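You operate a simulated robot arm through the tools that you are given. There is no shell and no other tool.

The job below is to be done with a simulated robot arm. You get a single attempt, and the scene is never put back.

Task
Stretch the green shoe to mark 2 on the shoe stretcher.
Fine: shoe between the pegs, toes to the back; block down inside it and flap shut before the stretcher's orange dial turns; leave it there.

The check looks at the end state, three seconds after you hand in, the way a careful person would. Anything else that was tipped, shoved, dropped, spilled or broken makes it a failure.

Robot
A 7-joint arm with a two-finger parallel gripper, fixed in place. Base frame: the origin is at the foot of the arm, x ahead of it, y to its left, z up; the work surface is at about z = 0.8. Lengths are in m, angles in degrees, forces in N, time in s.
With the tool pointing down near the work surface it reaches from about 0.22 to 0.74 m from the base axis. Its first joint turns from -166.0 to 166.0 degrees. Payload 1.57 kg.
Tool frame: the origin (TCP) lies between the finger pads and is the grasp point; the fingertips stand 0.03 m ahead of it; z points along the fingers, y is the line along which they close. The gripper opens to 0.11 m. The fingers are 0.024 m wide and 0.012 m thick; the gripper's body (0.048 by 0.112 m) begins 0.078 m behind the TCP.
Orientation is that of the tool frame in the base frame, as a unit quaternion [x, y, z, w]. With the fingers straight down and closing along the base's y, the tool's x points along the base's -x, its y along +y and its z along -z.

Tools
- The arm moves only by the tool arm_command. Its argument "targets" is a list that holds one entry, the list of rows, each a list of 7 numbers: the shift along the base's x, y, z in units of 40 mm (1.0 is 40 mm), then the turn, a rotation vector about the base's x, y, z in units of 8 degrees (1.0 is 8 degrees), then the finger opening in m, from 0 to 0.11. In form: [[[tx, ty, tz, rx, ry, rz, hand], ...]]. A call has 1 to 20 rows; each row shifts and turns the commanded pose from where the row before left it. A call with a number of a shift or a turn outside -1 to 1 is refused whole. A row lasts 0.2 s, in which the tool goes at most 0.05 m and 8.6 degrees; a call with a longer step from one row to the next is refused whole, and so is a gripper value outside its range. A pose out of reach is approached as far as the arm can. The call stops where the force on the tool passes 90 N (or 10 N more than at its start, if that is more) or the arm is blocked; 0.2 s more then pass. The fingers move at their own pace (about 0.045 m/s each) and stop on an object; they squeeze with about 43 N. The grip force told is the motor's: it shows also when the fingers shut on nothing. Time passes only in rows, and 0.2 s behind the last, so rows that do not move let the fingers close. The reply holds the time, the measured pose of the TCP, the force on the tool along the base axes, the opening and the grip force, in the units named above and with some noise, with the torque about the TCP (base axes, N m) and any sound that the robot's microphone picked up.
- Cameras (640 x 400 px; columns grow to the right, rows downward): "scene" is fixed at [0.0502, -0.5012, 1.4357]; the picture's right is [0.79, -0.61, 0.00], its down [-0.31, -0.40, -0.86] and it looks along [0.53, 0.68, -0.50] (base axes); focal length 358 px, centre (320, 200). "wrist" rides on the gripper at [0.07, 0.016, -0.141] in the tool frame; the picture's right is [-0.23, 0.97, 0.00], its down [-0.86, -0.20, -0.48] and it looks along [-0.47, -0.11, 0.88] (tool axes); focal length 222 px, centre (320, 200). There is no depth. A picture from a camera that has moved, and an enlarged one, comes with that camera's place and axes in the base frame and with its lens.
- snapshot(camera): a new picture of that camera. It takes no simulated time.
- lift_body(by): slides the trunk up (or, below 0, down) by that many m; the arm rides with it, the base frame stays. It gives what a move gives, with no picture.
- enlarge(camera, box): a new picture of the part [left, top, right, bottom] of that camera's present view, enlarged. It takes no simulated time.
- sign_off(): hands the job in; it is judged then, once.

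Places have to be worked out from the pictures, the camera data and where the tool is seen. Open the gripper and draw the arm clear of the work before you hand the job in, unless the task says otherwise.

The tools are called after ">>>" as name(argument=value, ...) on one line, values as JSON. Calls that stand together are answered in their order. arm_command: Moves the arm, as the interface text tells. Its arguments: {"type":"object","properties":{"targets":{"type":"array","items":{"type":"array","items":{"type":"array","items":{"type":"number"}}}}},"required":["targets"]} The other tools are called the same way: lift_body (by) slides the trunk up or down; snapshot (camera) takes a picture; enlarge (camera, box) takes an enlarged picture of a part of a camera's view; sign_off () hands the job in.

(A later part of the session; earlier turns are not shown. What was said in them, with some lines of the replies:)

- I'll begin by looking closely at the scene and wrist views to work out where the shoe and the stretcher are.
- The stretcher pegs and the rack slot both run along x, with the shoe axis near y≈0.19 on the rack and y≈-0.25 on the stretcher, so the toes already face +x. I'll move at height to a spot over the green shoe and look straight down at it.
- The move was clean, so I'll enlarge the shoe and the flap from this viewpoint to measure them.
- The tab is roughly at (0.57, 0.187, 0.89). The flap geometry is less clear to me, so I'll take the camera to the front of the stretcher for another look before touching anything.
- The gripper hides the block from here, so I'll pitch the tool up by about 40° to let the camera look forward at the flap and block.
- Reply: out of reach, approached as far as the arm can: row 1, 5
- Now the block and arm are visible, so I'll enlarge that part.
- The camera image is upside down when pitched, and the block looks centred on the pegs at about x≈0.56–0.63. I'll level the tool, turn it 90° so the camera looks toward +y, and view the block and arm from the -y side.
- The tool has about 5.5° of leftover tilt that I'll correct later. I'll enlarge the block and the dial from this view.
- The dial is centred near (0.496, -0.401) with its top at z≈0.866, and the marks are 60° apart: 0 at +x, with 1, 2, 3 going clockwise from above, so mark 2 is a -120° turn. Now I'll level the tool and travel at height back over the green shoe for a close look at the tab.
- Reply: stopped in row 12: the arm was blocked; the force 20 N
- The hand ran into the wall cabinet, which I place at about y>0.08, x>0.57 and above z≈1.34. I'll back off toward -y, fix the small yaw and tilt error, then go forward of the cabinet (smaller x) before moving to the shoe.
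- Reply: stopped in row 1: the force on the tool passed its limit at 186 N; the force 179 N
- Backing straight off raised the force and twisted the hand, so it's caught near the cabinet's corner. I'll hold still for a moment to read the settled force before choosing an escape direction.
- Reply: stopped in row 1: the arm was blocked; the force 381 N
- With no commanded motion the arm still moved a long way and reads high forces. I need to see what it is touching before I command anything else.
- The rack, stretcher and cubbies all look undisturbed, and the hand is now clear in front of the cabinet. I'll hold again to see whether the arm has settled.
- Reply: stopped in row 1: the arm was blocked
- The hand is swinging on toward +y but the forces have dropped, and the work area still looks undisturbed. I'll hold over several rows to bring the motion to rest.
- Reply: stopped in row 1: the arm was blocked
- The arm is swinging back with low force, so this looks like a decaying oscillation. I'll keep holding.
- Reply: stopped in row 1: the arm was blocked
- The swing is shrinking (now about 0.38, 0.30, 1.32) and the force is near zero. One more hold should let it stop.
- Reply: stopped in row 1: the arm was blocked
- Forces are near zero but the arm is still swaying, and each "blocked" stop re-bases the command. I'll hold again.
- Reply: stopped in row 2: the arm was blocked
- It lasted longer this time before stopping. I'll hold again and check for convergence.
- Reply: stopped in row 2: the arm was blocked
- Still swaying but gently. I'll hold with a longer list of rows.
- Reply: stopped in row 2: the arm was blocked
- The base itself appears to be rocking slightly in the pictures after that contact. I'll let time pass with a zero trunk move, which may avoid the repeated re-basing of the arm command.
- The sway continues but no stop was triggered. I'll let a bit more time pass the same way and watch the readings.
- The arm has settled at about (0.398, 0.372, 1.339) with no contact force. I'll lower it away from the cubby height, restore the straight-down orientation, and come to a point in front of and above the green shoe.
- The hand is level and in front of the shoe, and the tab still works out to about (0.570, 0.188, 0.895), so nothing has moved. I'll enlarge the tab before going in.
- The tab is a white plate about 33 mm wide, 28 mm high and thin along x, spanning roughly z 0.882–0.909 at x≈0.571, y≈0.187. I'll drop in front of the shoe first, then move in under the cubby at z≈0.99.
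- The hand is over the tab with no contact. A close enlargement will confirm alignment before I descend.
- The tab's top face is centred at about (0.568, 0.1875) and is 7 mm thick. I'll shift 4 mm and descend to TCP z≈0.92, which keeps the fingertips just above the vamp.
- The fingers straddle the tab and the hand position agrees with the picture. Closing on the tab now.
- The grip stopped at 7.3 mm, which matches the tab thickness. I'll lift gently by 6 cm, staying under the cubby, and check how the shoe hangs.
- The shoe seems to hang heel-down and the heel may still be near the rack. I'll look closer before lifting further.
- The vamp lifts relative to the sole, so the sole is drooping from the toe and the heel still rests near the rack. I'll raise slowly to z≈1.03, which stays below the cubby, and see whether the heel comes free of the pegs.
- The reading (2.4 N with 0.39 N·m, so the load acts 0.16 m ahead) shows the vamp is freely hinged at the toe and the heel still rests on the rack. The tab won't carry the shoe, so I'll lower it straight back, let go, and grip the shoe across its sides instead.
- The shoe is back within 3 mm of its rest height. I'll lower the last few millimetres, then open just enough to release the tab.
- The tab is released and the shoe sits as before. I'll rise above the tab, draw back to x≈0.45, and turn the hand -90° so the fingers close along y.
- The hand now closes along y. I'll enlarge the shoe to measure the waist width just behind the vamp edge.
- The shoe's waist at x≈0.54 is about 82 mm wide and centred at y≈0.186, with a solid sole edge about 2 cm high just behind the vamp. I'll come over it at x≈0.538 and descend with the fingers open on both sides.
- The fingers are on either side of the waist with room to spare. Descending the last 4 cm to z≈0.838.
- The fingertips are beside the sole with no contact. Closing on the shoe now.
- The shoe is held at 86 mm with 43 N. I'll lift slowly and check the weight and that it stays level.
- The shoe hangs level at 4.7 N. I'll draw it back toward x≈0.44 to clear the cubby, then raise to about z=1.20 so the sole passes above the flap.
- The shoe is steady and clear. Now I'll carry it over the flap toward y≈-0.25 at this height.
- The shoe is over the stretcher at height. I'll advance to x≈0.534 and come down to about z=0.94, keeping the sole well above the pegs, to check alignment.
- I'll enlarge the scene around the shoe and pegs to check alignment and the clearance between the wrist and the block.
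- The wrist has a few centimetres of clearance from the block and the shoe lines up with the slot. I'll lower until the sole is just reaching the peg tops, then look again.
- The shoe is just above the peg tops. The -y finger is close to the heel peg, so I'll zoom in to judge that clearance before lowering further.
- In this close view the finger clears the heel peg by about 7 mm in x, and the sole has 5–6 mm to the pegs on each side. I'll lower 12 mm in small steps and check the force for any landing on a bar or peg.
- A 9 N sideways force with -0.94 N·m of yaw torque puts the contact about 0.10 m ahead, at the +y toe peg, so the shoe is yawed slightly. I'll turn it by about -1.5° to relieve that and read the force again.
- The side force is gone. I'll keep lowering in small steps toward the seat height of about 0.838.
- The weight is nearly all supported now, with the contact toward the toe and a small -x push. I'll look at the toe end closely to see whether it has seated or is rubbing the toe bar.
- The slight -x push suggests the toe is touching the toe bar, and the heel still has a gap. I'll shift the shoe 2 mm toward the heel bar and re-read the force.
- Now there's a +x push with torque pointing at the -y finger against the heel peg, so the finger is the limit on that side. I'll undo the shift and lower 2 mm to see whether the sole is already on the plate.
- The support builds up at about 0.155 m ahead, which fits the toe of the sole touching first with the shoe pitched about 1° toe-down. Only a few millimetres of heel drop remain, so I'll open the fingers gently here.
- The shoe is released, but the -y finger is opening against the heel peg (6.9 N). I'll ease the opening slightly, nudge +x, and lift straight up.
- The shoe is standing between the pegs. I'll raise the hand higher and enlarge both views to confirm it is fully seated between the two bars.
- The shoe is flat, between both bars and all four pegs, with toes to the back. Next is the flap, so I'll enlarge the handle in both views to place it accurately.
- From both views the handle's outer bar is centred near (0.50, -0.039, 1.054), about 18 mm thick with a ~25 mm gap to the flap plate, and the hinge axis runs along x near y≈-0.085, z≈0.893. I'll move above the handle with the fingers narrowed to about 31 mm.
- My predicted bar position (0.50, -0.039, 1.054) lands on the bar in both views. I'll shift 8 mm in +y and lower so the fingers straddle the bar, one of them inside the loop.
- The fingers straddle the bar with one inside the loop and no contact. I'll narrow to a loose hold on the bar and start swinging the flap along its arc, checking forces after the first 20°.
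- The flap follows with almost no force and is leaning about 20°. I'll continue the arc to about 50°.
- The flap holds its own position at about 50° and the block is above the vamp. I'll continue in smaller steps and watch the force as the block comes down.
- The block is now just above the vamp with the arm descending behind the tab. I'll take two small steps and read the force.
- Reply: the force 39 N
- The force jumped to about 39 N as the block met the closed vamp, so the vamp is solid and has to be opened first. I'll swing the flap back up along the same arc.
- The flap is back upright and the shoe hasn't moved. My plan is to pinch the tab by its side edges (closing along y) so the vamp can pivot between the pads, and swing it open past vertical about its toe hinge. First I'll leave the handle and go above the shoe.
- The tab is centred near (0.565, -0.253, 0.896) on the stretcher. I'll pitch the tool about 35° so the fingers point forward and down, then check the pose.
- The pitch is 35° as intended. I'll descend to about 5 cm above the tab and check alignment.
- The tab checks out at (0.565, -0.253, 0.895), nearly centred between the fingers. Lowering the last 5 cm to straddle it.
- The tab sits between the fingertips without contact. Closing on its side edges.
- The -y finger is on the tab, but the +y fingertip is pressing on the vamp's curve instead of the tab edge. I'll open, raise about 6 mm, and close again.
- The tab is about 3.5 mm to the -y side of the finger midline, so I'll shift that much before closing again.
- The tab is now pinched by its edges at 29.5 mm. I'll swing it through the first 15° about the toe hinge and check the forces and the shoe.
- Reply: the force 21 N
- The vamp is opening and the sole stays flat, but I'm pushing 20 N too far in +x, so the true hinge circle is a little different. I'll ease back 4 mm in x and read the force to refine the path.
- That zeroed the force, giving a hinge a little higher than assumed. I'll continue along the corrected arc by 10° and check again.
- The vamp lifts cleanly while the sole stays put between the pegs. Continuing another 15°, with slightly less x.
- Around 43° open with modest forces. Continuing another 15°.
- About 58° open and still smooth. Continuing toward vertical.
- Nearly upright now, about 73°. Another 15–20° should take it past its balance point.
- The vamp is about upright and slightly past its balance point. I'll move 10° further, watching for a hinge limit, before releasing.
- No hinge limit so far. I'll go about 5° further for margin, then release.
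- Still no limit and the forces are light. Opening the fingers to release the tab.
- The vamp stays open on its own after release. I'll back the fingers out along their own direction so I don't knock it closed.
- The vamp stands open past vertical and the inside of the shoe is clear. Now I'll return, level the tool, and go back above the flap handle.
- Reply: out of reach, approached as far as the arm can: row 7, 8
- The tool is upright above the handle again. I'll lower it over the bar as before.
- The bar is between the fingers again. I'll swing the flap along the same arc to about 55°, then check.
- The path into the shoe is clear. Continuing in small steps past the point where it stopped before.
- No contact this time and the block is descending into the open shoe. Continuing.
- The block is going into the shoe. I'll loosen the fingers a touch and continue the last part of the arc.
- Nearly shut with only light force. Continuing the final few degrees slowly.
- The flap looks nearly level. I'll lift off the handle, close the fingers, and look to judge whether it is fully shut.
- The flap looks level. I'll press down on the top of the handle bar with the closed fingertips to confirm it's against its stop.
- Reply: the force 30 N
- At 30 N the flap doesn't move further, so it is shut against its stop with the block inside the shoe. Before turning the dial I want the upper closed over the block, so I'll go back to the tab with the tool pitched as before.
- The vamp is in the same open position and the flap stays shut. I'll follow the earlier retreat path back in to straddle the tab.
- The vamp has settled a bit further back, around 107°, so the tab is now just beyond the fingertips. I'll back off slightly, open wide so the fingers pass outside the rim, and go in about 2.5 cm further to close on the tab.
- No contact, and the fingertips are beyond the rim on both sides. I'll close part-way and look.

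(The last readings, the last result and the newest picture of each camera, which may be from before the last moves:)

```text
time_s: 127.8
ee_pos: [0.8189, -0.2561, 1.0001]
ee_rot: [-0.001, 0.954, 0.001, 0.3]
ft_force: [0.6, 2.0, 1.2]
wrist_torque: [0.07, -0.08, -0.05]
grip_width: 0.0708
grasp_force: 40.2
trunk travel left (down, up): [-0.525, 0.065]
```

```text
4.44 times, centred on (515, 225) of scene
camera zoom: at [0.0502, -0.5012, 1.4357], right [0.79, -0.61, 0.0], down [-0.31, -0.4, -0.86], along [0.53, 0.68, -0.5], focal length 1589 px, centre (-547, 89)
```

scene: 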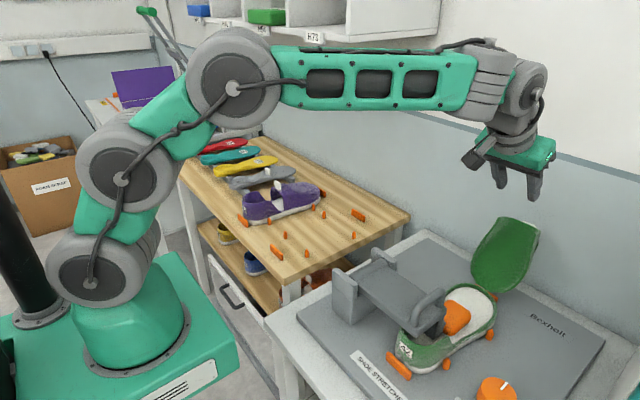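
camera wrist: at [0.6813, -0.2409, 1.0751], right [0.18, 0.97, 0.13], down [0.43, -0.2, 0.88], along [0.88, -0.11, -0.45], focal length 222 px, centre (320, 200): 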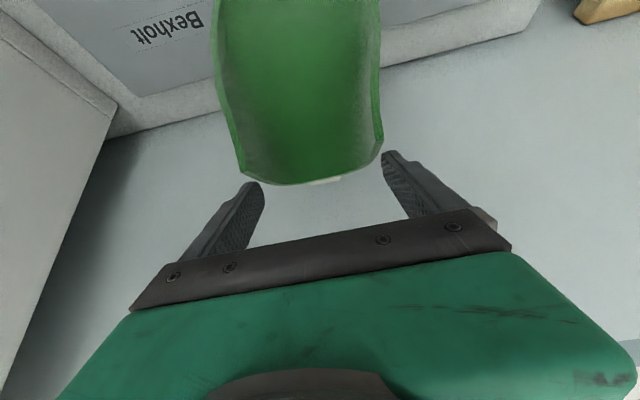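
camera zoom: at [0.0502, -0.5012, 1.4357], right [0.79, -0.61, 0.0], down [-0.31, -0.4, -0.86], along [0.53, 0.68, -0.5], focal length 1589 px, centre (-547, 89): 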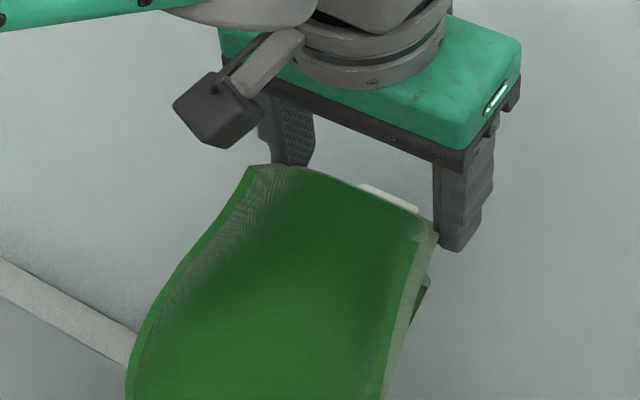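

The fingers have gripped the vamp itself by its two sides near the rim (71 mm, 40 N), which works as well as the tab. I'll swing it back along the arc, starting with 15°.

>>> arm_command(targets=[[[-0.15, 0, 0.1, 0, 0, 0, 0.04], [-0.16, 0, 0.1, 0, 0, 0, 0.04], [-0.165, 0, 0.09, 0, 0, 0, 0.04], [-0.165, 0, 0.085, 0, 0, 0, 0.04], [-0.17, 0, 0.075, 0, 0, 0, 0.04], [-0.175, 0, 0.07, 0, 0, 0, 0.04], [0, 0, 0, 0, 0, 0, 0.04]]])

>>> enlarge(camera="scene", box=[380, 170, 580, 370])

```text
time_s: 129.4
ee_pos: [0.7801, -0.2569, 1.0207]
ee_rot: [-0.001, 0.954, 0.002, 0.3]
ft_force: [4.5, 0.2, -2.1]
wrist_torque: [-0.02, -0.88, 0.04]
grip_width: 0.0702
grasp_force: 42.8
trunk travel left (down, up): [-0.525, 0.065]
```

```text
2.00 times, centred on (480, 270) of scene
camera zoom: at [0.0502, -0.5012, 1.4357], right [0.79, -0.61, 0.0], down [-0.31, -0.4, -0.86], along [0.53, 0.68, -0.5], focal length 715 px, centre (0, 60)
```

zoom: 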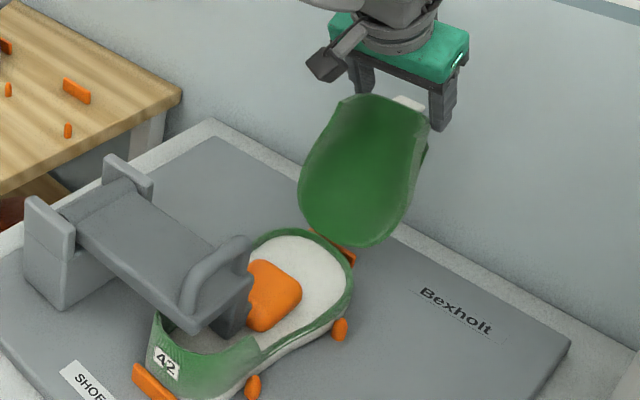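

The vamp is swinging back smoothly. Continuing about 30° more.

>>> arm_command(targets=[[[-0.18, 0, 0.06, 0, 0, 0, 0.04], [-0.18, 0, 0.052, 0, 0, 0, 0.04], [-0.183, 0, 0.045, 0, 0, 0, 0.04], [-0.185, 0, 0.037, 0, 0, 0, 0.04], [-0.185, 0, 0.03, 0, 0, 0, 0.04], [-0.186, 0, 0.022, 0, 0, 0, 0.04], [-0.187, 0, 0.014, 0, 0, 0, 0.04], [-0.188, 0, 0.006, 0, 0, 0, 0.04], [-0.188, 0, -0.004, 0, 0, 0, 0.04], [-0.188, 0, -0.012, 0, 0, 0, 0.04], [-0.187, 0, -0.02, 0, 0, 0, 0.04], [-0.186, 0, -0.028, 0, 0, 0, 0.04], [0, 0, 0, 0, 0, 0, 0.04]]])

>>> enlarge(camera="scene", box=[360, 170, 560, 370])

```text
time_s: 132.2
ee_pos: [0.6907, -0.2558, 1.0294]
ee_rot: [0.0, 0.954, 0.001, 0.3]
ft_force: [0.1, -0.8, 0.9]
wrist_torque: [-0.04, 0.01, 0.0]
grip_width: 0.0401
grasp_force: 0.1
trunk travel left (down, up): [-0.525, 0.065]
```

```text
2.00 times, centred on (460, 270) of scene
camera zoom: at [0.0502, -0.5012, 1.4357], right [0.79, -0.61, 0.0], down [-0.31, -0.4, -0.86], along [0.53, 0.68, -0.5], focal length 715 px, centre (40, 60)
```

zoom: 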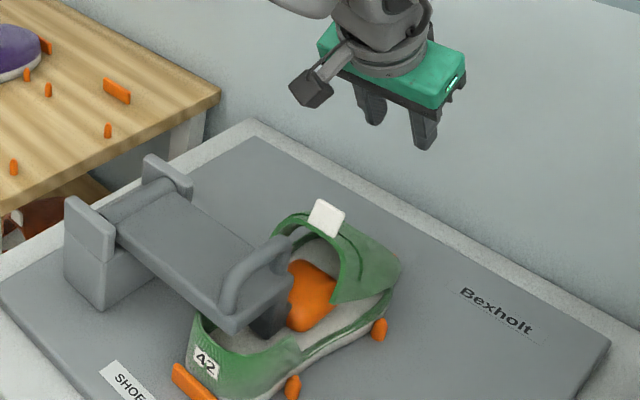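

The vamp slipped from the fingers and fell back, and it now rests partly open. I'll zoom in to see what it is resting on.

>>> enlarge(camera="scene", box=[410, 250, 510, 350])

>>> enlarge(camera="wrist", box=[200, 0, 440, 160])

>>> snapshot(camera="wrist")

```text
4.00 times, centred on (460, 300) of scene
camera zoom: at [0.0502, -0.5012, 1.4357], right [0.79, -0.61, 0.0], down [-0.31, -0.4, -0.86], along [0.53, 0.68, -0.5], focal length 1430 px, centre (-240, -200)
```

zoom: 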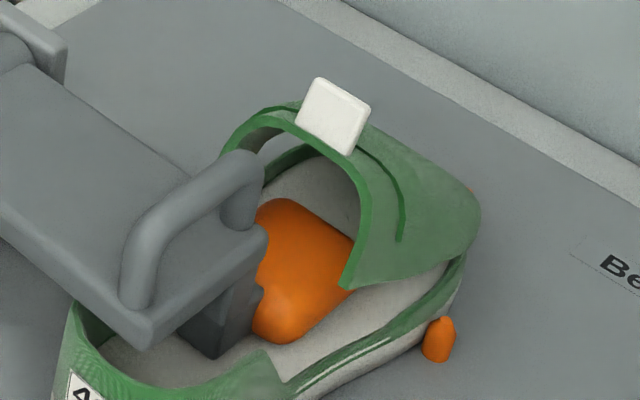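

```text
2.50 times, centred on (320, 80) of wrist
camera zoom: at [0.5523, -0.2409, 1.1038], right [0.18, 0.97, 0.13], down [0.43, -0.2, 0.88], along [0.88, -0.11, -0.46], focal length 555 px, centre (320, 500)
```

zoom: 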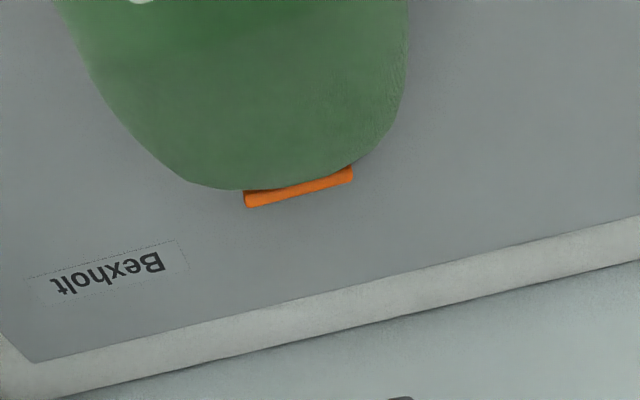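

```text
taken
camera wrist: at [0.5523, -0.2409, 1.1038], right [0.18, 0.97, 0.13], down [0.43, -0.2, 0.88], along [0.88, -0.11, -0.46], focal length 222 px, centre (320, 200)
```

wrist: 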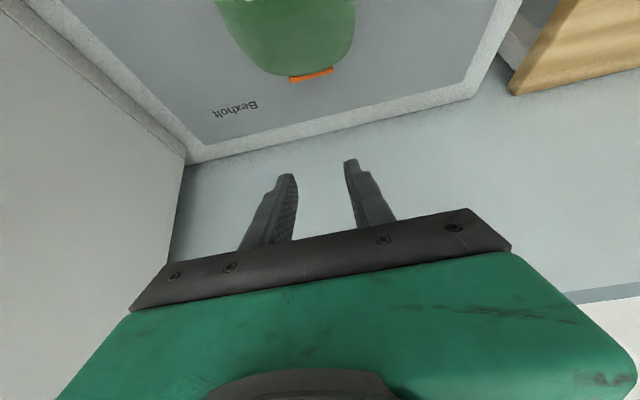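

The vamp has come down over the block and rests on top of it, and the flap is still shut with the block inside. I'll retreat upward, level the tool, and take a clear look at the shoe before touching the dial.

>>> arm_command(targets=[[[0, 0, 0.5, 0, 0, 0, 0.04], [0, 0, 0.9, 0, 0, 0, 0.04], [0, 0, 0.9, 0, 0, 0, 0.04], [0, 0, 0.9, 0, 0, 0, 0.04], [-0.5, -0.3, 0.6, 0, 0.875, 0, 0.06], [-0.6, -0.5, 0, 0, 0.875, 0, 0.08], [-0.6, -0.5, 0, 0, 0.875, 0, 0.08], [-0.6, -0.6, 0, 0, 0.875, 0, 0.08], [-0.6, -0.6, 0, 0, 0.875, 0, 0.08], [-0.6, -0.6, 0, 0, 0, 0, 0.08], [-0.6, -0.5, 0, 0, 0, 0, 0.08], [-0.4, 0, 0, 0, 0, 0, 0.08], [-0.35, 0, 0, 0, 0, 0, 0.08], [0, 0, 0, 0, 0, 0, 0.08]]])

>>> snapshot(camera="wrist")

>>> enlarge(camera="scene", box=[340, 210, 540, 390])

```text
time_s: 135.2
ee_pos: [0.4708, -0.4113, 1.162]
ee_rot: [0.001, 1.0, -0.02, 0.02]
ft_force: [-0.4, 0.3, -1.1]
wrist_torque: [0.0, 0.0, 0.07]
grip_width: 0.0801
grasp_force: 0.1
out of reach, approached as far as the arm can: row 6, 7, 8, 9
trunk travel left (down, up): [-0.525, 0.065]
```

```text
taken
camera wrist: at [0.3949, -0.3901, 1.298], right [0.23, 0.97, -0.03], down [0.84, -0.18, 0.52], along [0.5, -0.14, -0.85], focal length 222 px, centre (320, 200)
```

wrist: 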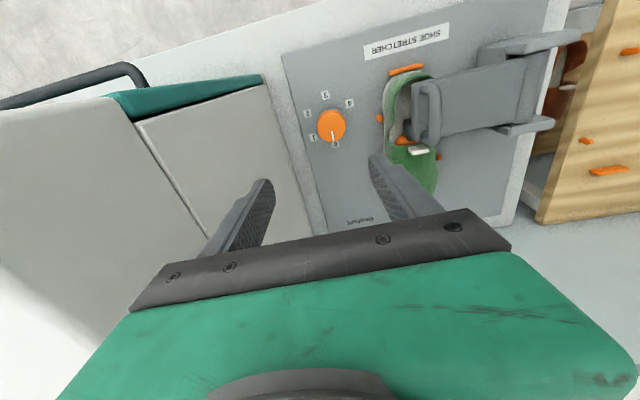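

```text
2.22 times, centred on (440, 300) of scene
camera zoom: at [0.0502, -0.5012, 1.4357], right [0.79, -0.61, 0.0], down [-0.31, -0.4, -0.86], along [0.53, 0.68, -0.5], focal length 795 px, centre (53, -22)
```

zoom: 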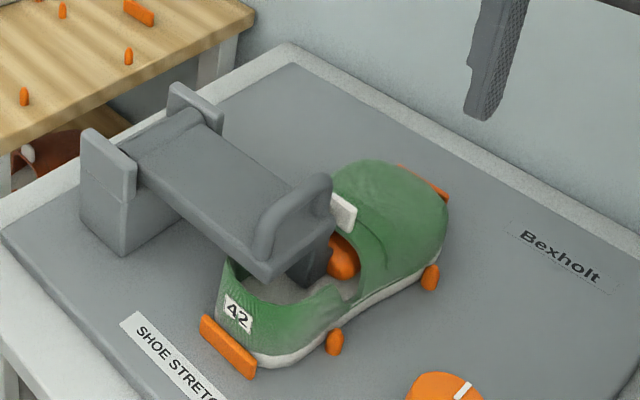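

The vamp has finished closing and now sits fully down over the block, with the flap shut and the block visible inside. Next the dial: I'll remove the small tilt, turn the hand +60°, and move above the dial.

>>> arm_command(targets=[[[0.1, 0, 0, 0.287, 0.287, 0, 0.08], [0.1, 0.05, 0, 0, 0, 0.9, 0.08], [0.1, 0.05, 0, 0, 0, 0.9, 0.08], [0.1, 0.05, 0, 0, 0, 0.9, 0.08], [0.1, 0.05, -0.2, 0, 0, 0.9, 0.08], [0.1, 0.05, -0.3, 0, 0, 0.9, 0.08], [0, 0, -0.4, 0, 0, 0.9, 0.08], [0, 0, -0.5, 0, 0, 0.9, 0.08], [0, 0, -0.5, 0, 0, 0.9, 0.08], [0, 0, -0.5, 0, 0, 0.3, 0.08], [0, 0, 0, 0, 0, 0, 0.08]]])

>>> snapshot(camera="wrist")

>>> snapshot(camera="scene")

```text
time_s: 137.6
ee_pos: [0.4943, -0.4039, 1.0658]
ee_rot: [-0.5, 0.866, 0.0, -0.001]
ft_force: [1.1, 0.1, -0.4]
wrist_torque: [-0.01, 0.0, 0.03]
grip_width: 0.0801
grasp_force: 0.0
out of reach, approached as far as the arm can: row 1
trunk travel left (down, up): [-0.525, 0.065]
```

```text
taken
camera wrist: at [0.4442, -0.4564, 1.2075], right [-0.73, 0.68, 0.0], down [0.6, 0.64, 0.48], along [0.33, 0.35, -0.88], focal length 222 px, centre (320, 200)
```

wrist: 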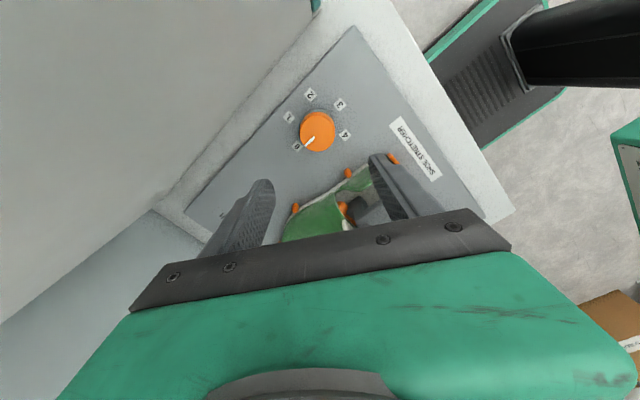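

```text
taken
```

scene: 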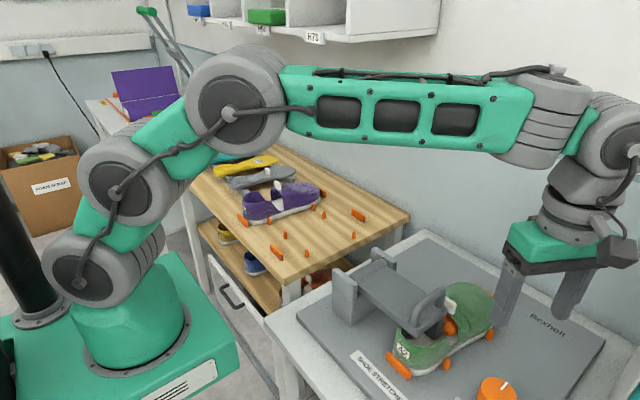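

>>> enlarge(camera="wrist", box=[260, 70, 380, 180])

```text
3.64 times, centred on (320, 125) of wrist
camera zoom: at [0.4442, -0.4564, 1.2075], right [-0.73, 0.68, 0.0], down [0.6, 0.64, 0.48], along [0.33, 0.35, -0.88], focal length 808 px, centre (320, 473)
```

zoom: 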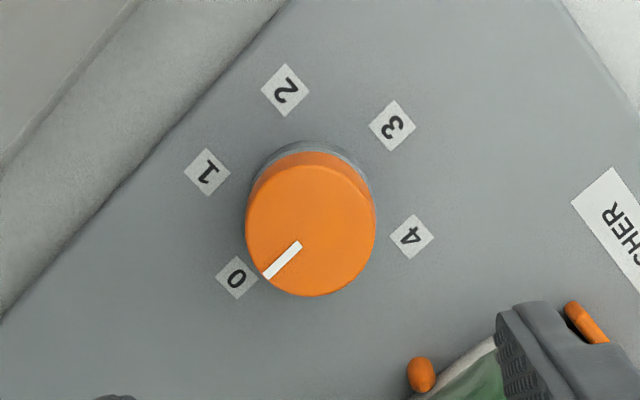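

The dial centre works out to about (0.497, -0.404) with the pointer on 0. I'll descend to TCP z≈0.868 so the pads sit on the orange part only.

>>> arm_command(targets=[[[0.07, 0, -0.4, 0, 0, 0, 0.08], [0, 0, -0.8, 0, 0, 0, 0.08], [0, 0, -0.8, 0, 0, 0, 0.08], [0, 0, -0.8, 0, 0, 0, 0.08], [0, 0, -0.8, 0, 0, 0, 0.08], [0, 0, -0.7, 0, 0, 0, 0.08], [0, 0, -0.45, 0, 0, 0, 0.08], [0, 0, -0.2, 0, 0, 0, 0.08], [0, 0, 0, 0, 0, 0, 0.08]]])

>>> snapshot(camera="wrist")

>>> snapshot(camera="scene")

```text
time_s: 139.6
ee_pos: [0.4972, -0.4026, 0.8692]
ee_rot: [-0.5, 0.866, -0.001, 0.0]
ft_force: [-0.7, -0.8, 0.9]
wrist_torque: [0.0, 0.02, -0.01]
grip_width: 0.08
grasp_force: 0.0
trunk travel left (down, up): [-0.525, 0.065]
```

```text
taken
camera wrist: at [0.4472, -0.4562, 1.0092], right [-0.73, 0.68, 0.0], down [0.6, 0.64, 0.48], along [0.33, 0.35, -0.88], focal length 222 px, centre (320, 200)
```

wrist: 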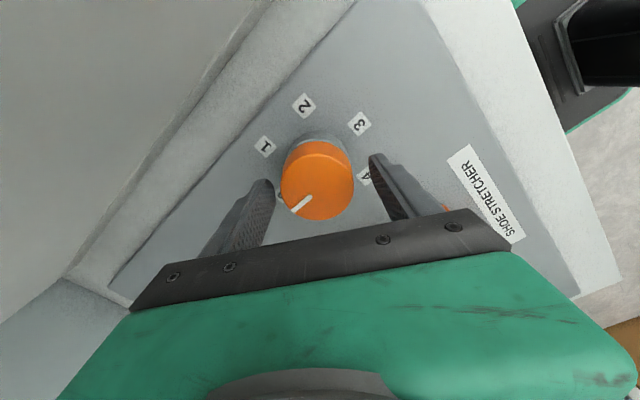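

```text
taken
```

scene: 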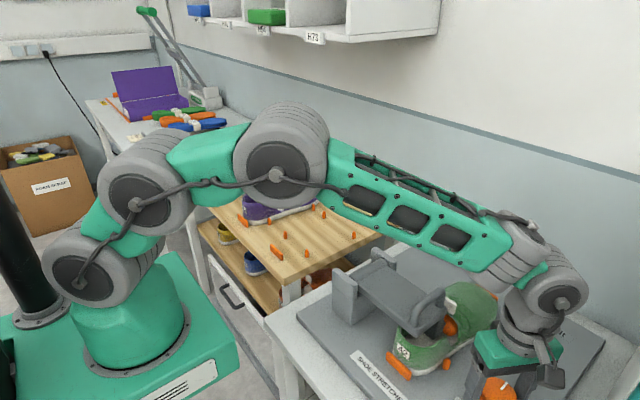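

The dial is centred between the fingers. Closing on it gently.

>>> arm_command(targets=[[[0, 0, 0, 0, 0, 0, 0.065], [0, 0, 0, 0, 0, 0, 0.055], [0, 0, 0, 0, 0, 0, 0.045], [0, 0, 0, 0, 0, 0, 0.03], [0, 0, 0, 0, 0, 0, 0.03]]])

>>> enlarge(camera="wrist", box=[230, 80, 410, 240])

```text
time_s: 140.8
ee_pos: [0.4993, -0.4037, 0.8677]
ee_rot: [-0.5, 0.866, 0.0, -0.001]
ft_force: [13.3, -8.1, -2.2]
wrist_torque: [-0.44, -0.79, -0.1]
grip_width: 0.0566
grasp_force: 38.4
trunk travel left (down, up): [-0.525, 0.065]
```

```text
2.50 times, centred on (320, 160) of wrist
camera zoom: at [0.4487, -0.457, 1.0095], right [-0.73, 0.68, 0.0], down [0.6, 0.64, 0.48], along [0.33, 0.35, -0.88], focal length 555 px, centre (320, 300)
```

zoom: 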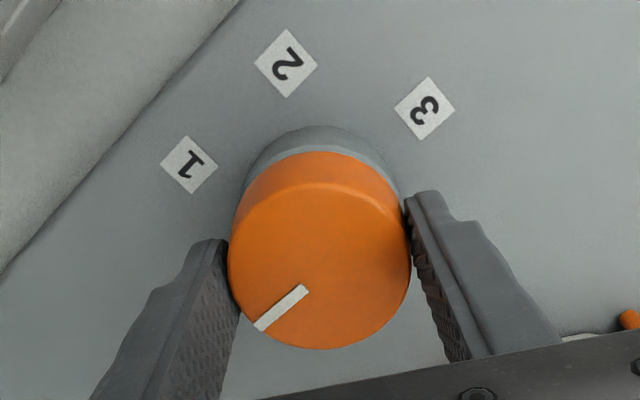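

Gripped at 56.6 mm with a small sideways load, so I'll re-centre by about 2 mm and then turn the first 30° clockwise as a test.

>>> arm_command(targets=[[[0.048, -0.028, 0, 0, 0, 0, 0.03], [0, 0, 0, 0, 0, -0.75, 0.03], [0, 0, 0, 0, 0, -0.75, 0.03], [0, 0, 0, 0, 0, -0.75, 0.03], [0, 0, 0, 0, 0, -0.75, 0.03], [0, 0, 0, 0, 0, -0.75, 0.03], [0, 0, 0, 0, 0, 0, 0.03]]])

>>> enlarge(camera="wrist", box=[230, 80, 410, 240])

>>> enlarge(camera="scene", box=[340, 240, 560, 400])

```text
time_s: 142.4
ee_pos: [0.499, -0.406, 0.8702]
ee_rot: [-0.258, 0.966, 0.0, 0.0]
ft_force: [8.6, -0.4, 3.6]
wrist_torque: [0.08, -0.02, -0.01]
grip_width: 0.0565
grasp_force: 45.2
trunk travel left (down, up): [-0.525, 0.065]
```

```text
2.50 times, centred on (320, 160) of wrist
camera zoom: at [0.4296, -0.4258, 1.0096], right [-0.29, 0.96, 0.0], down [0.84, 0.25, 0.48], along [0.46, 0.14, -0.88], focal length 555 px, centre (320, 300)
```

zoom: 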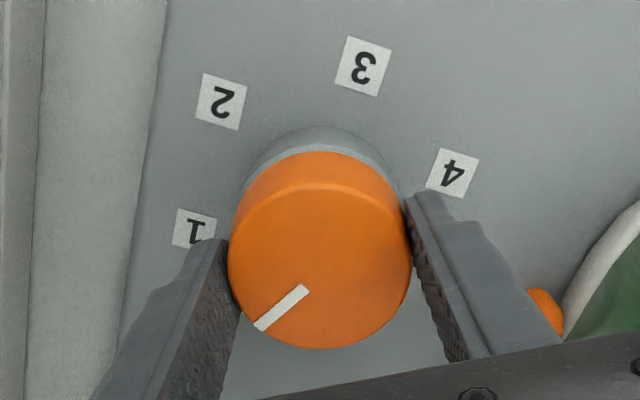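

```text
2.50 times, centred on (450, 320) of scene
camera zoom: at [0.0502, -0.5012, 1.4357], right [0.79, -0.61, 0.0], down [-0.31, -0.4, -0.86], along [0.53, 0.68, -0.5], focal length 894 px, centre (-5, -100)
```

zoom: 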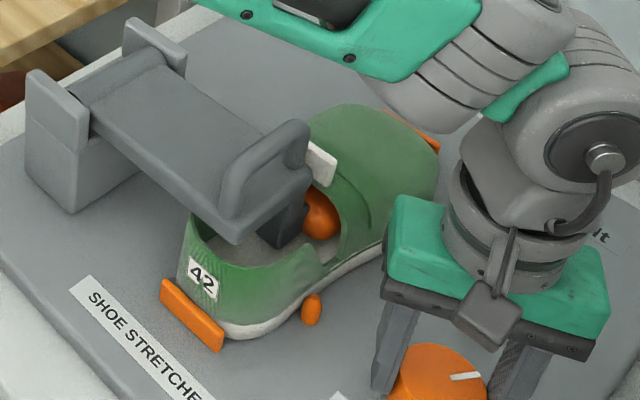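

The dial turned with the hand, the pointer fixed relative to the gripper. I'll continue clockwise another 78° and check before the final part.

>>> arm_command(targets=[[[0, 0, 0, 0, 0, -0.75, 0.03], [0, 0, 0, 0, 0, -0.75, 0.03], [0, 0, 0, 0, 0, -0.75, 0.03], [0, 0, 0, 0, 0, -0.75, 0.03], [0, 0, 0, 0, 0, -0.75, 0.03], [0, 0, 0, 0, 0, -0.75, 0.03], [0, 0, 0, 0, 0, -0.75, 0.03], [0, 0, 0, 0, 0, -0.75, 0.03], [0, 0, 0, 0, 0, -0.75, 0.03], [0, 0, 0, 0, 0, -0.75, 0.03], [0, 0, 0, 0, 0, -0.75, 0.03], [0, 0, 0, 0, 0, -0.75, 0.03], [0, 0, 0, 0, 0, -0.75, 0.03], [0, 0, 0, 0, 0, 0, 0.03]]])

>>> enlarge(camera="wrist", box=[230, 80, 410, 240])

>>> enlarge(camera="scene", box=[340, 240, 560, 400])

```text
time_s: 145.4
ee_pos: [0.4984, -0.4057, 0.8687]
ee_rot: [0.407, 0.913, 0.0, 0.001]
ft_force: [7.4, -4.1, 3.2]
wrist_torque: [-0.04, -0.11, -0.01]
grip_width: 0.0563
grasp_force: 45.5
trunk travel left (down, up): [-0.525, 0.065]
```

```text
2.50 times, centred on (320, 160) of wrist
camera zoom: at [0.4636, -0.3429, 1.0096], right [0.88, 0.48, 0.0], down [0.42, -0.77, 0.48], along [0.23, -0.42, -0.88], focal length 555 px, centre (320, 300)
```

zoom: 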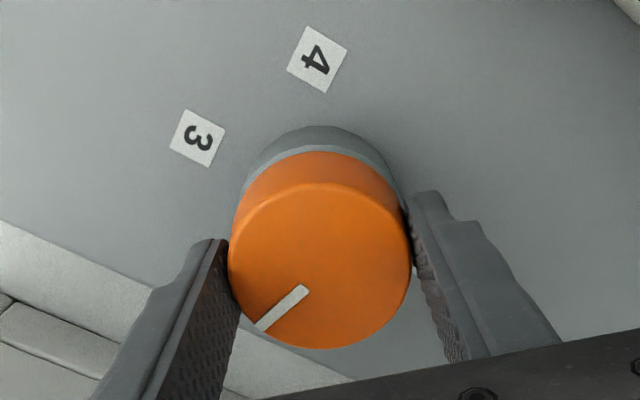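

```text
2.50 times, centred on (450, 320) of scene
camera zoom: at [0.0502, -0.5012, 1.4357], right [0.79, -0.61, 0.0], down [-0.31, -0.4, -0.86], along [0.53, 0.68, -0.5], focal length 894 px, centre (-5, -100)
```

zoom: 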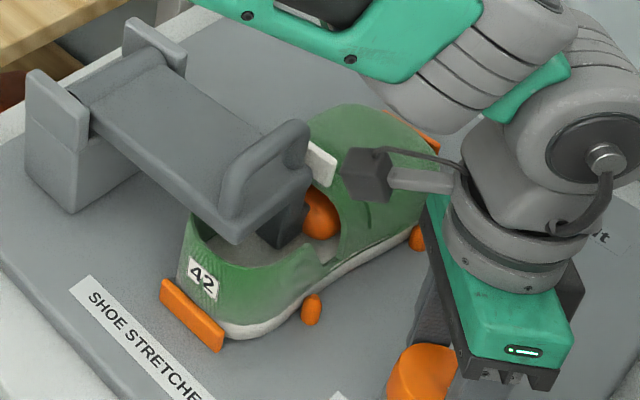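

The hand has turned 108° and the pointer works out at -107.5°, consistent. The remaining 12° brings it to mark 2.

>>> arm_command(targets=[[[0, 0, 0, 0, 0, -0.75, 0.03], [0, 0, 0, 0, 0, -0.76, 0.03], [0, 0, 0, 0, 0, 0, 0.03], [0, 0, 0, 0, 0, 0, 0.03]]])

>>> enlarge(camera="wrist", box=[230, 80, 410, 240])

```text
time_s: 146.4
ee_pos: [0.4987, -0.4055, 0.8687]
ee_rot: [0.501, 0.865, 0.0, 0.0]
ft_force: [7.5, -3.5, 2.2]
wrist_torque: [-0.12, -0.25, -0.03]
grip_width: 0.0566
grasp_force: 45.1
trunk travel left (down, up): [-0.525, 0.065]
```

```text
2.50 times, centred on (320, 160) of wrist
camera zoom: at [0.4773, -0.3372, 1.0096], right [0.96, 0.29, 0.0], down [0.25, -0.84, 0.48], along [0.14, -0.46, -0.88], focal length 555 px, centre (320, 300)
```

zoom: 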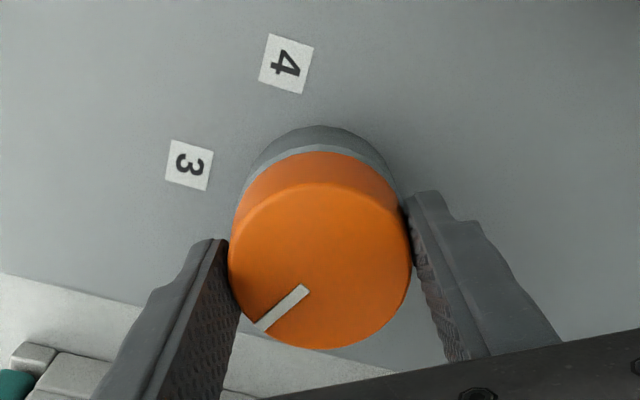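

The hand is now at -60°, a full -120° turn. I'll open the fingers, lift straight up, and check the pointer against the marks.

>>> arm_command(targets=[[[0, 0, 0, 0, 0, 0, 0.06], [0, 0, 0, 0, 0, 0, 0.07], [0, 0, 0, 0, 0, 0, 0.08], [0, 0, 0, 0, 0, 0, 0.08], [0, 0, 0.4, 0, 0, 0, 0.08], [0, 0, 0.8, 0, 0, 0, 0.08], [0, 0, 0.9, 0, 0, 0, 0.08], [0, 0, 0.9, 0, 0, 0, 0.08], [0, 0, 0.9, 0, 0, 0, 0.08], [0, 0, 0.9, 0, 0, 0, 0.08], [0, 0, 0.5, 0, 0, 0, 0.08], [0, 0, 0, 0, 0, 0, 0.08]]])

>>> snapshot(camera="wrist")

>>> snapshot(camera="scene")

```text
time_s: 149.0
ee_pos: [0.498, -0.4049, 1.0817]
ee_rot: [0.5, 0.866, 0.0, 0.0]
ft_force: [-0.4, 0.6, 0.4]
wrist_torque: [-0.01, 0.01, -0.01]
grip_width: 0.0801
grasp_force: 0.1
trunk travel left (down, up): [-0.525, 0.065]
```

```text
taken
camera wrist: at [0.4767, -0.3361, 1.2224], right [0.96, 0.29, 0.0], down [0.25, -0.84, 0.48], along [0.14, -0.46, -0.88], focal length 222 px, centre (320, 200)
```

wrist: 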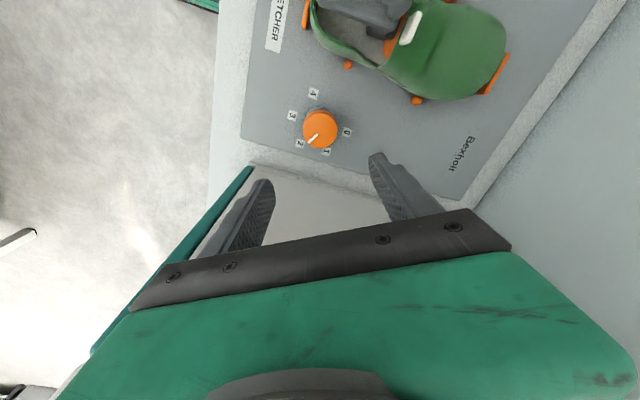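

```text
taken
```

scene: 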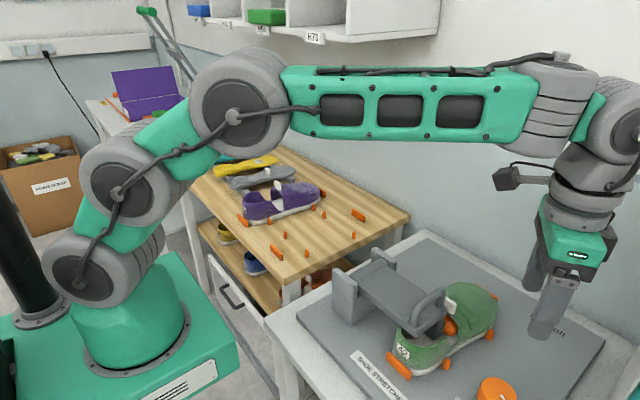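

>>> enlarge(camera="wrist", box=[260, 70, 380, 180])

>>> enlarge(camera="wrist", box=[280, 0, 540, 130])

>>> enlarge(camera="scene", box=[320, 230, 540, 400])

```text
3.64 times, centred on (320, 125) of wrist
camera zoom: at [0.4767, -0.3361, 1.2224], right [0.96, 0.29, 0.0], down [0.25, -0.84, 0.48], along [0.14, -0.46, -0.88], focal length 808 px, centre (320, 473)
```

zoom: 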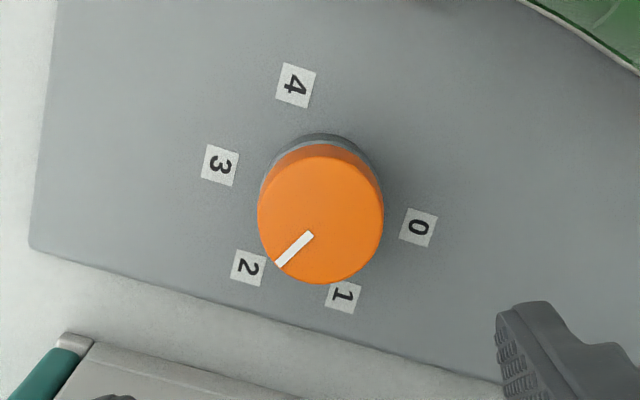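

```text
2.46 times, centred on (410, 65) of wrist
camera zoom: at [0.4767, -0.3361, 1.2224], right [0.96, 0.29, 0.0], down [0.25, -0.84, 0.48], along [0.14, -0.46, -0.88], focal length 547 px, centre (98, 532)
```

zoom: 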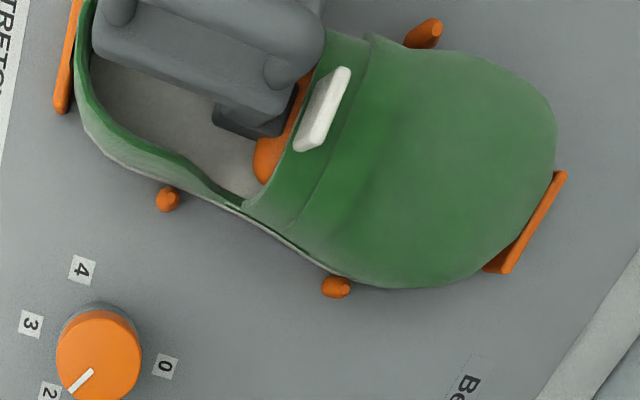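

```text
2.35 times, centred on (430, 315) of scene
camera zoom: at [0.0502, -0.5012, 1.4357], right [0.79, -0.61, 0.0], down [-0.31, -0.4, -0.86], along [0.53, 0.68, -0.5], focal length 841 px, centre (61, -71)
```

zoom: 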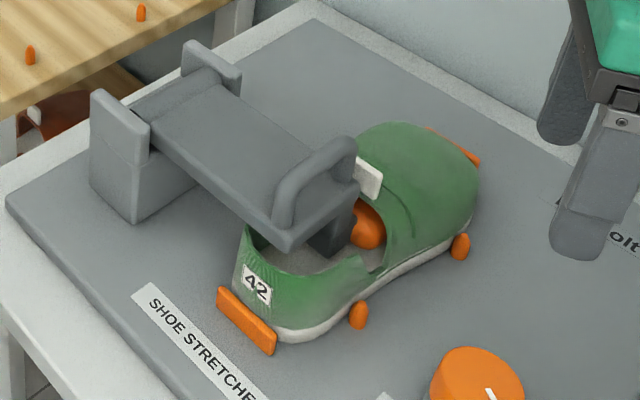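

The pointer lines up with mark 2 (about -120°, matching the label). I'll compare the flap with the earlier shut view, using the same crop, before clearing the arm.

>>> enlarge(camera="scene", box=[340, 220, 540, 370])

```text
2.67 times, centred on (440, 295) of scene
camera zoom: at [0.0502, -0.5012, 1.4357], right [0.79, -0.61, 0.0], down [-0.31, -0.4, -0.86], along [0.53, 0.68, -0.5], focal length 954 px, centre (0, -53)
```

zoom: 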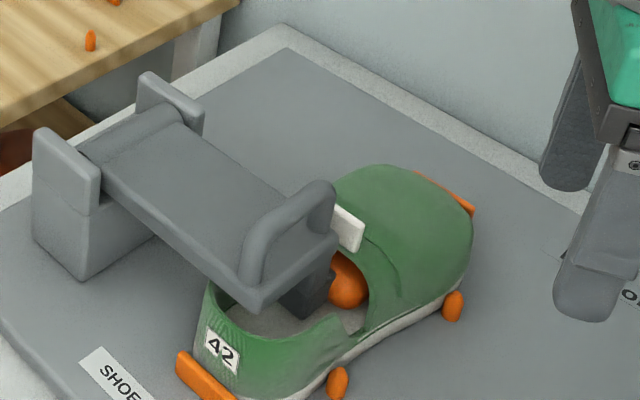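

The flap is in exactly the same shut position, the vamp is closed over the block, and the dial reads 2. I'll open the gripper fully and draw the arm up and clear.

>>> arm_command(targets=[[[0, 0, 0.5, 0, 0, 0, 0.11], [0, 0, 0.8, 0, 0, 0, 0.11], [-0.3, 0, 0.8, 0, 0, 0.7, 0.11], [-0.4, 0, 0.5, 0, 0, 0.8, 0.11], [-0.5, 0, 0.2, 0, 0, 0.8, 0.11], [-0.5, 0, 0, 0, 0, 0.8, 0.11], [-0.3, 0, 0, 0, 0, 0.8, 0.11], [0, 0, 0, 0, 0, 0.8, 0.11], [0, 0, 0, 0, 0, 0.8, 0.11], [0, 0, 0, 0, 0, 0, 0.11], [0, 0, 0, 0, 0, 0, 0.11]]])

>>> snapshot(camera="scene")

>>> snapshot(camera="wrist")

```text
time_s: 151.4
ee_pos: [0.4185, -0.4044, 1.1934]
ee_rot: [0.141, 0.99, 0.0, 0.0]
ft_force: [0.1, -0.1, -0.5]
wrist_torque: [-0.01, -0.03, 0.01]
grip_width: 0.11
grasp_force: 0.0
trunk travel left (down, up): [-0.525, 0.065]
```

```text
taken
```

scene: 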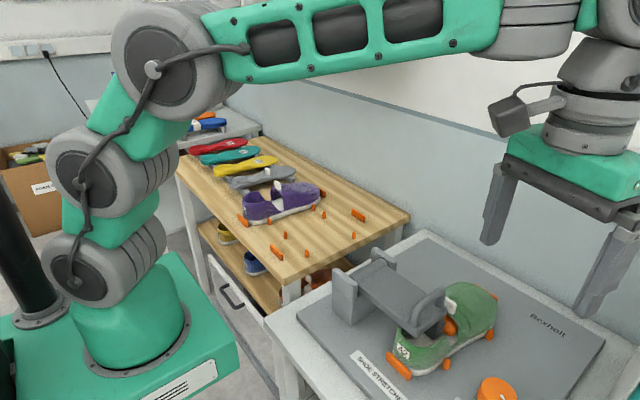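

```text
taken
camera wrist: at [0.3553, -0.3704, 1.3339], right [0.49, 0.87, 0.0], down [0.77, -0.43, 0.48], along [0.42, -0.23, -0.88], focal length 222 px, centre (320, 200)
```

wrist: 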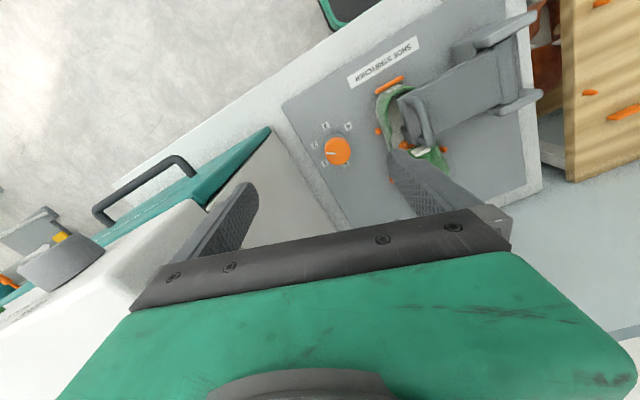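

The arm is clear and everything else is in place. I'll take one last close look at the dial and shoe before handing in.

>>> enlarge(camera="wrist", box=[290, 60, 470, 190])

>>> enlarge(camera="scene", box=[380, 270, 540, 400])

```text
3.08 times, centred on (380, 125) of wrist
camera zoom: at [0.3553, -0.3704, 1.3339], right [0.49, 0.87, 0.0], down [0.77, -0.43, 0.48], along [0.42, -0.23, -0.88], focal length 684 px, centre (135, 431)
```

zoom: 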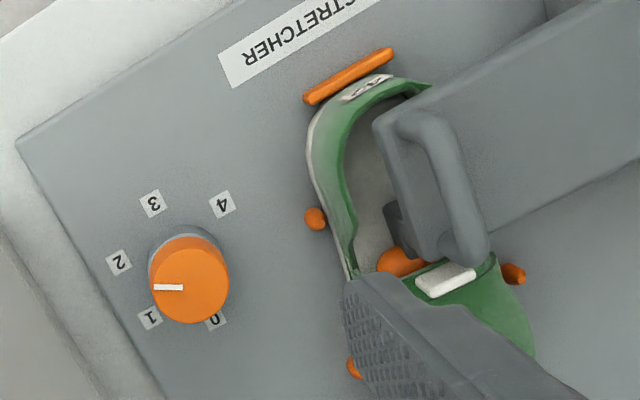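

```text
3.08 times, centred on (460, 335) of scene
camera zoom: at [0.0502, -0.5012, 1.4357], right [0.79, -0.61, 0.0], down [-0.31, -0.4, -0.86], along [0.53, 0.68, -0.5], focal length 1100 px, centre (-111, -215)
```

zoom: 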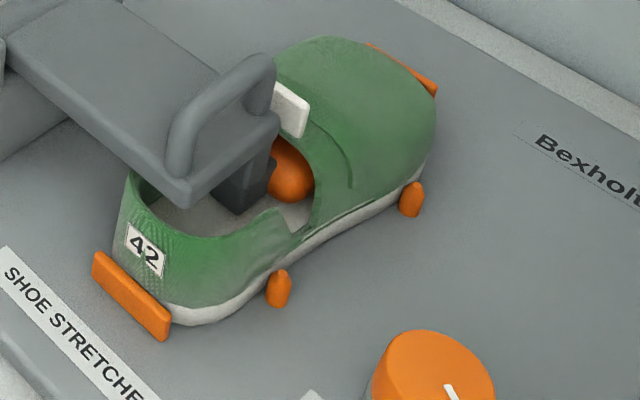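

The shoe is in the stretcher with everything set as asked:
- **Dial:** its pointer lines up with mark 2.
- **Shoe:** it sits between the pegs with toes to the back.
- **Block and flap:** the block is down inside the shoe under the upper, and the flap was shut before I turned the dial.
- **Arm:** it is clear, with the gripper open.

I'm handing it in.

>>> sign_off()

```text
The job is handed in.
```

I stretched the green shoe to mark 2 and handed the job in; I haven't seen the result of the check.

- **Shoe:** it sits between the pegs and end bars on the stretcher, with its toes to the back.
- **Block and flap:** the block is down inside the shoe, with the upper closed over it. I pressed the shut flap with about 30 N and it did not move, and that was before the dial turned.
- **Dial:** turned clockwise by 120°, and its pointer lines up with mark 2.
- **Arm:** the gripper is open and clear of the work.

Three things went less smoothly:

- **Cubby contact:** early on, the hand hit the wall cubby above the rack. The force went past 180 N and the arm swung for a few seconds before settling. In the pictures afterwards, the cubby, its boxes, the rack and the stretcher looked undisturbed.
- **Closed upper:** my first try at shutting the flap pushed the block onto the closed upper with about 39 N. I backed off, opened the upper by its tab and shut the flap again.
- **Upper slipped:** while I was closing the upper over the block, it slipped from the fingers and dropped shut by itself. The shoe may have shifted a few millimetres, but it stayed between the pegs.
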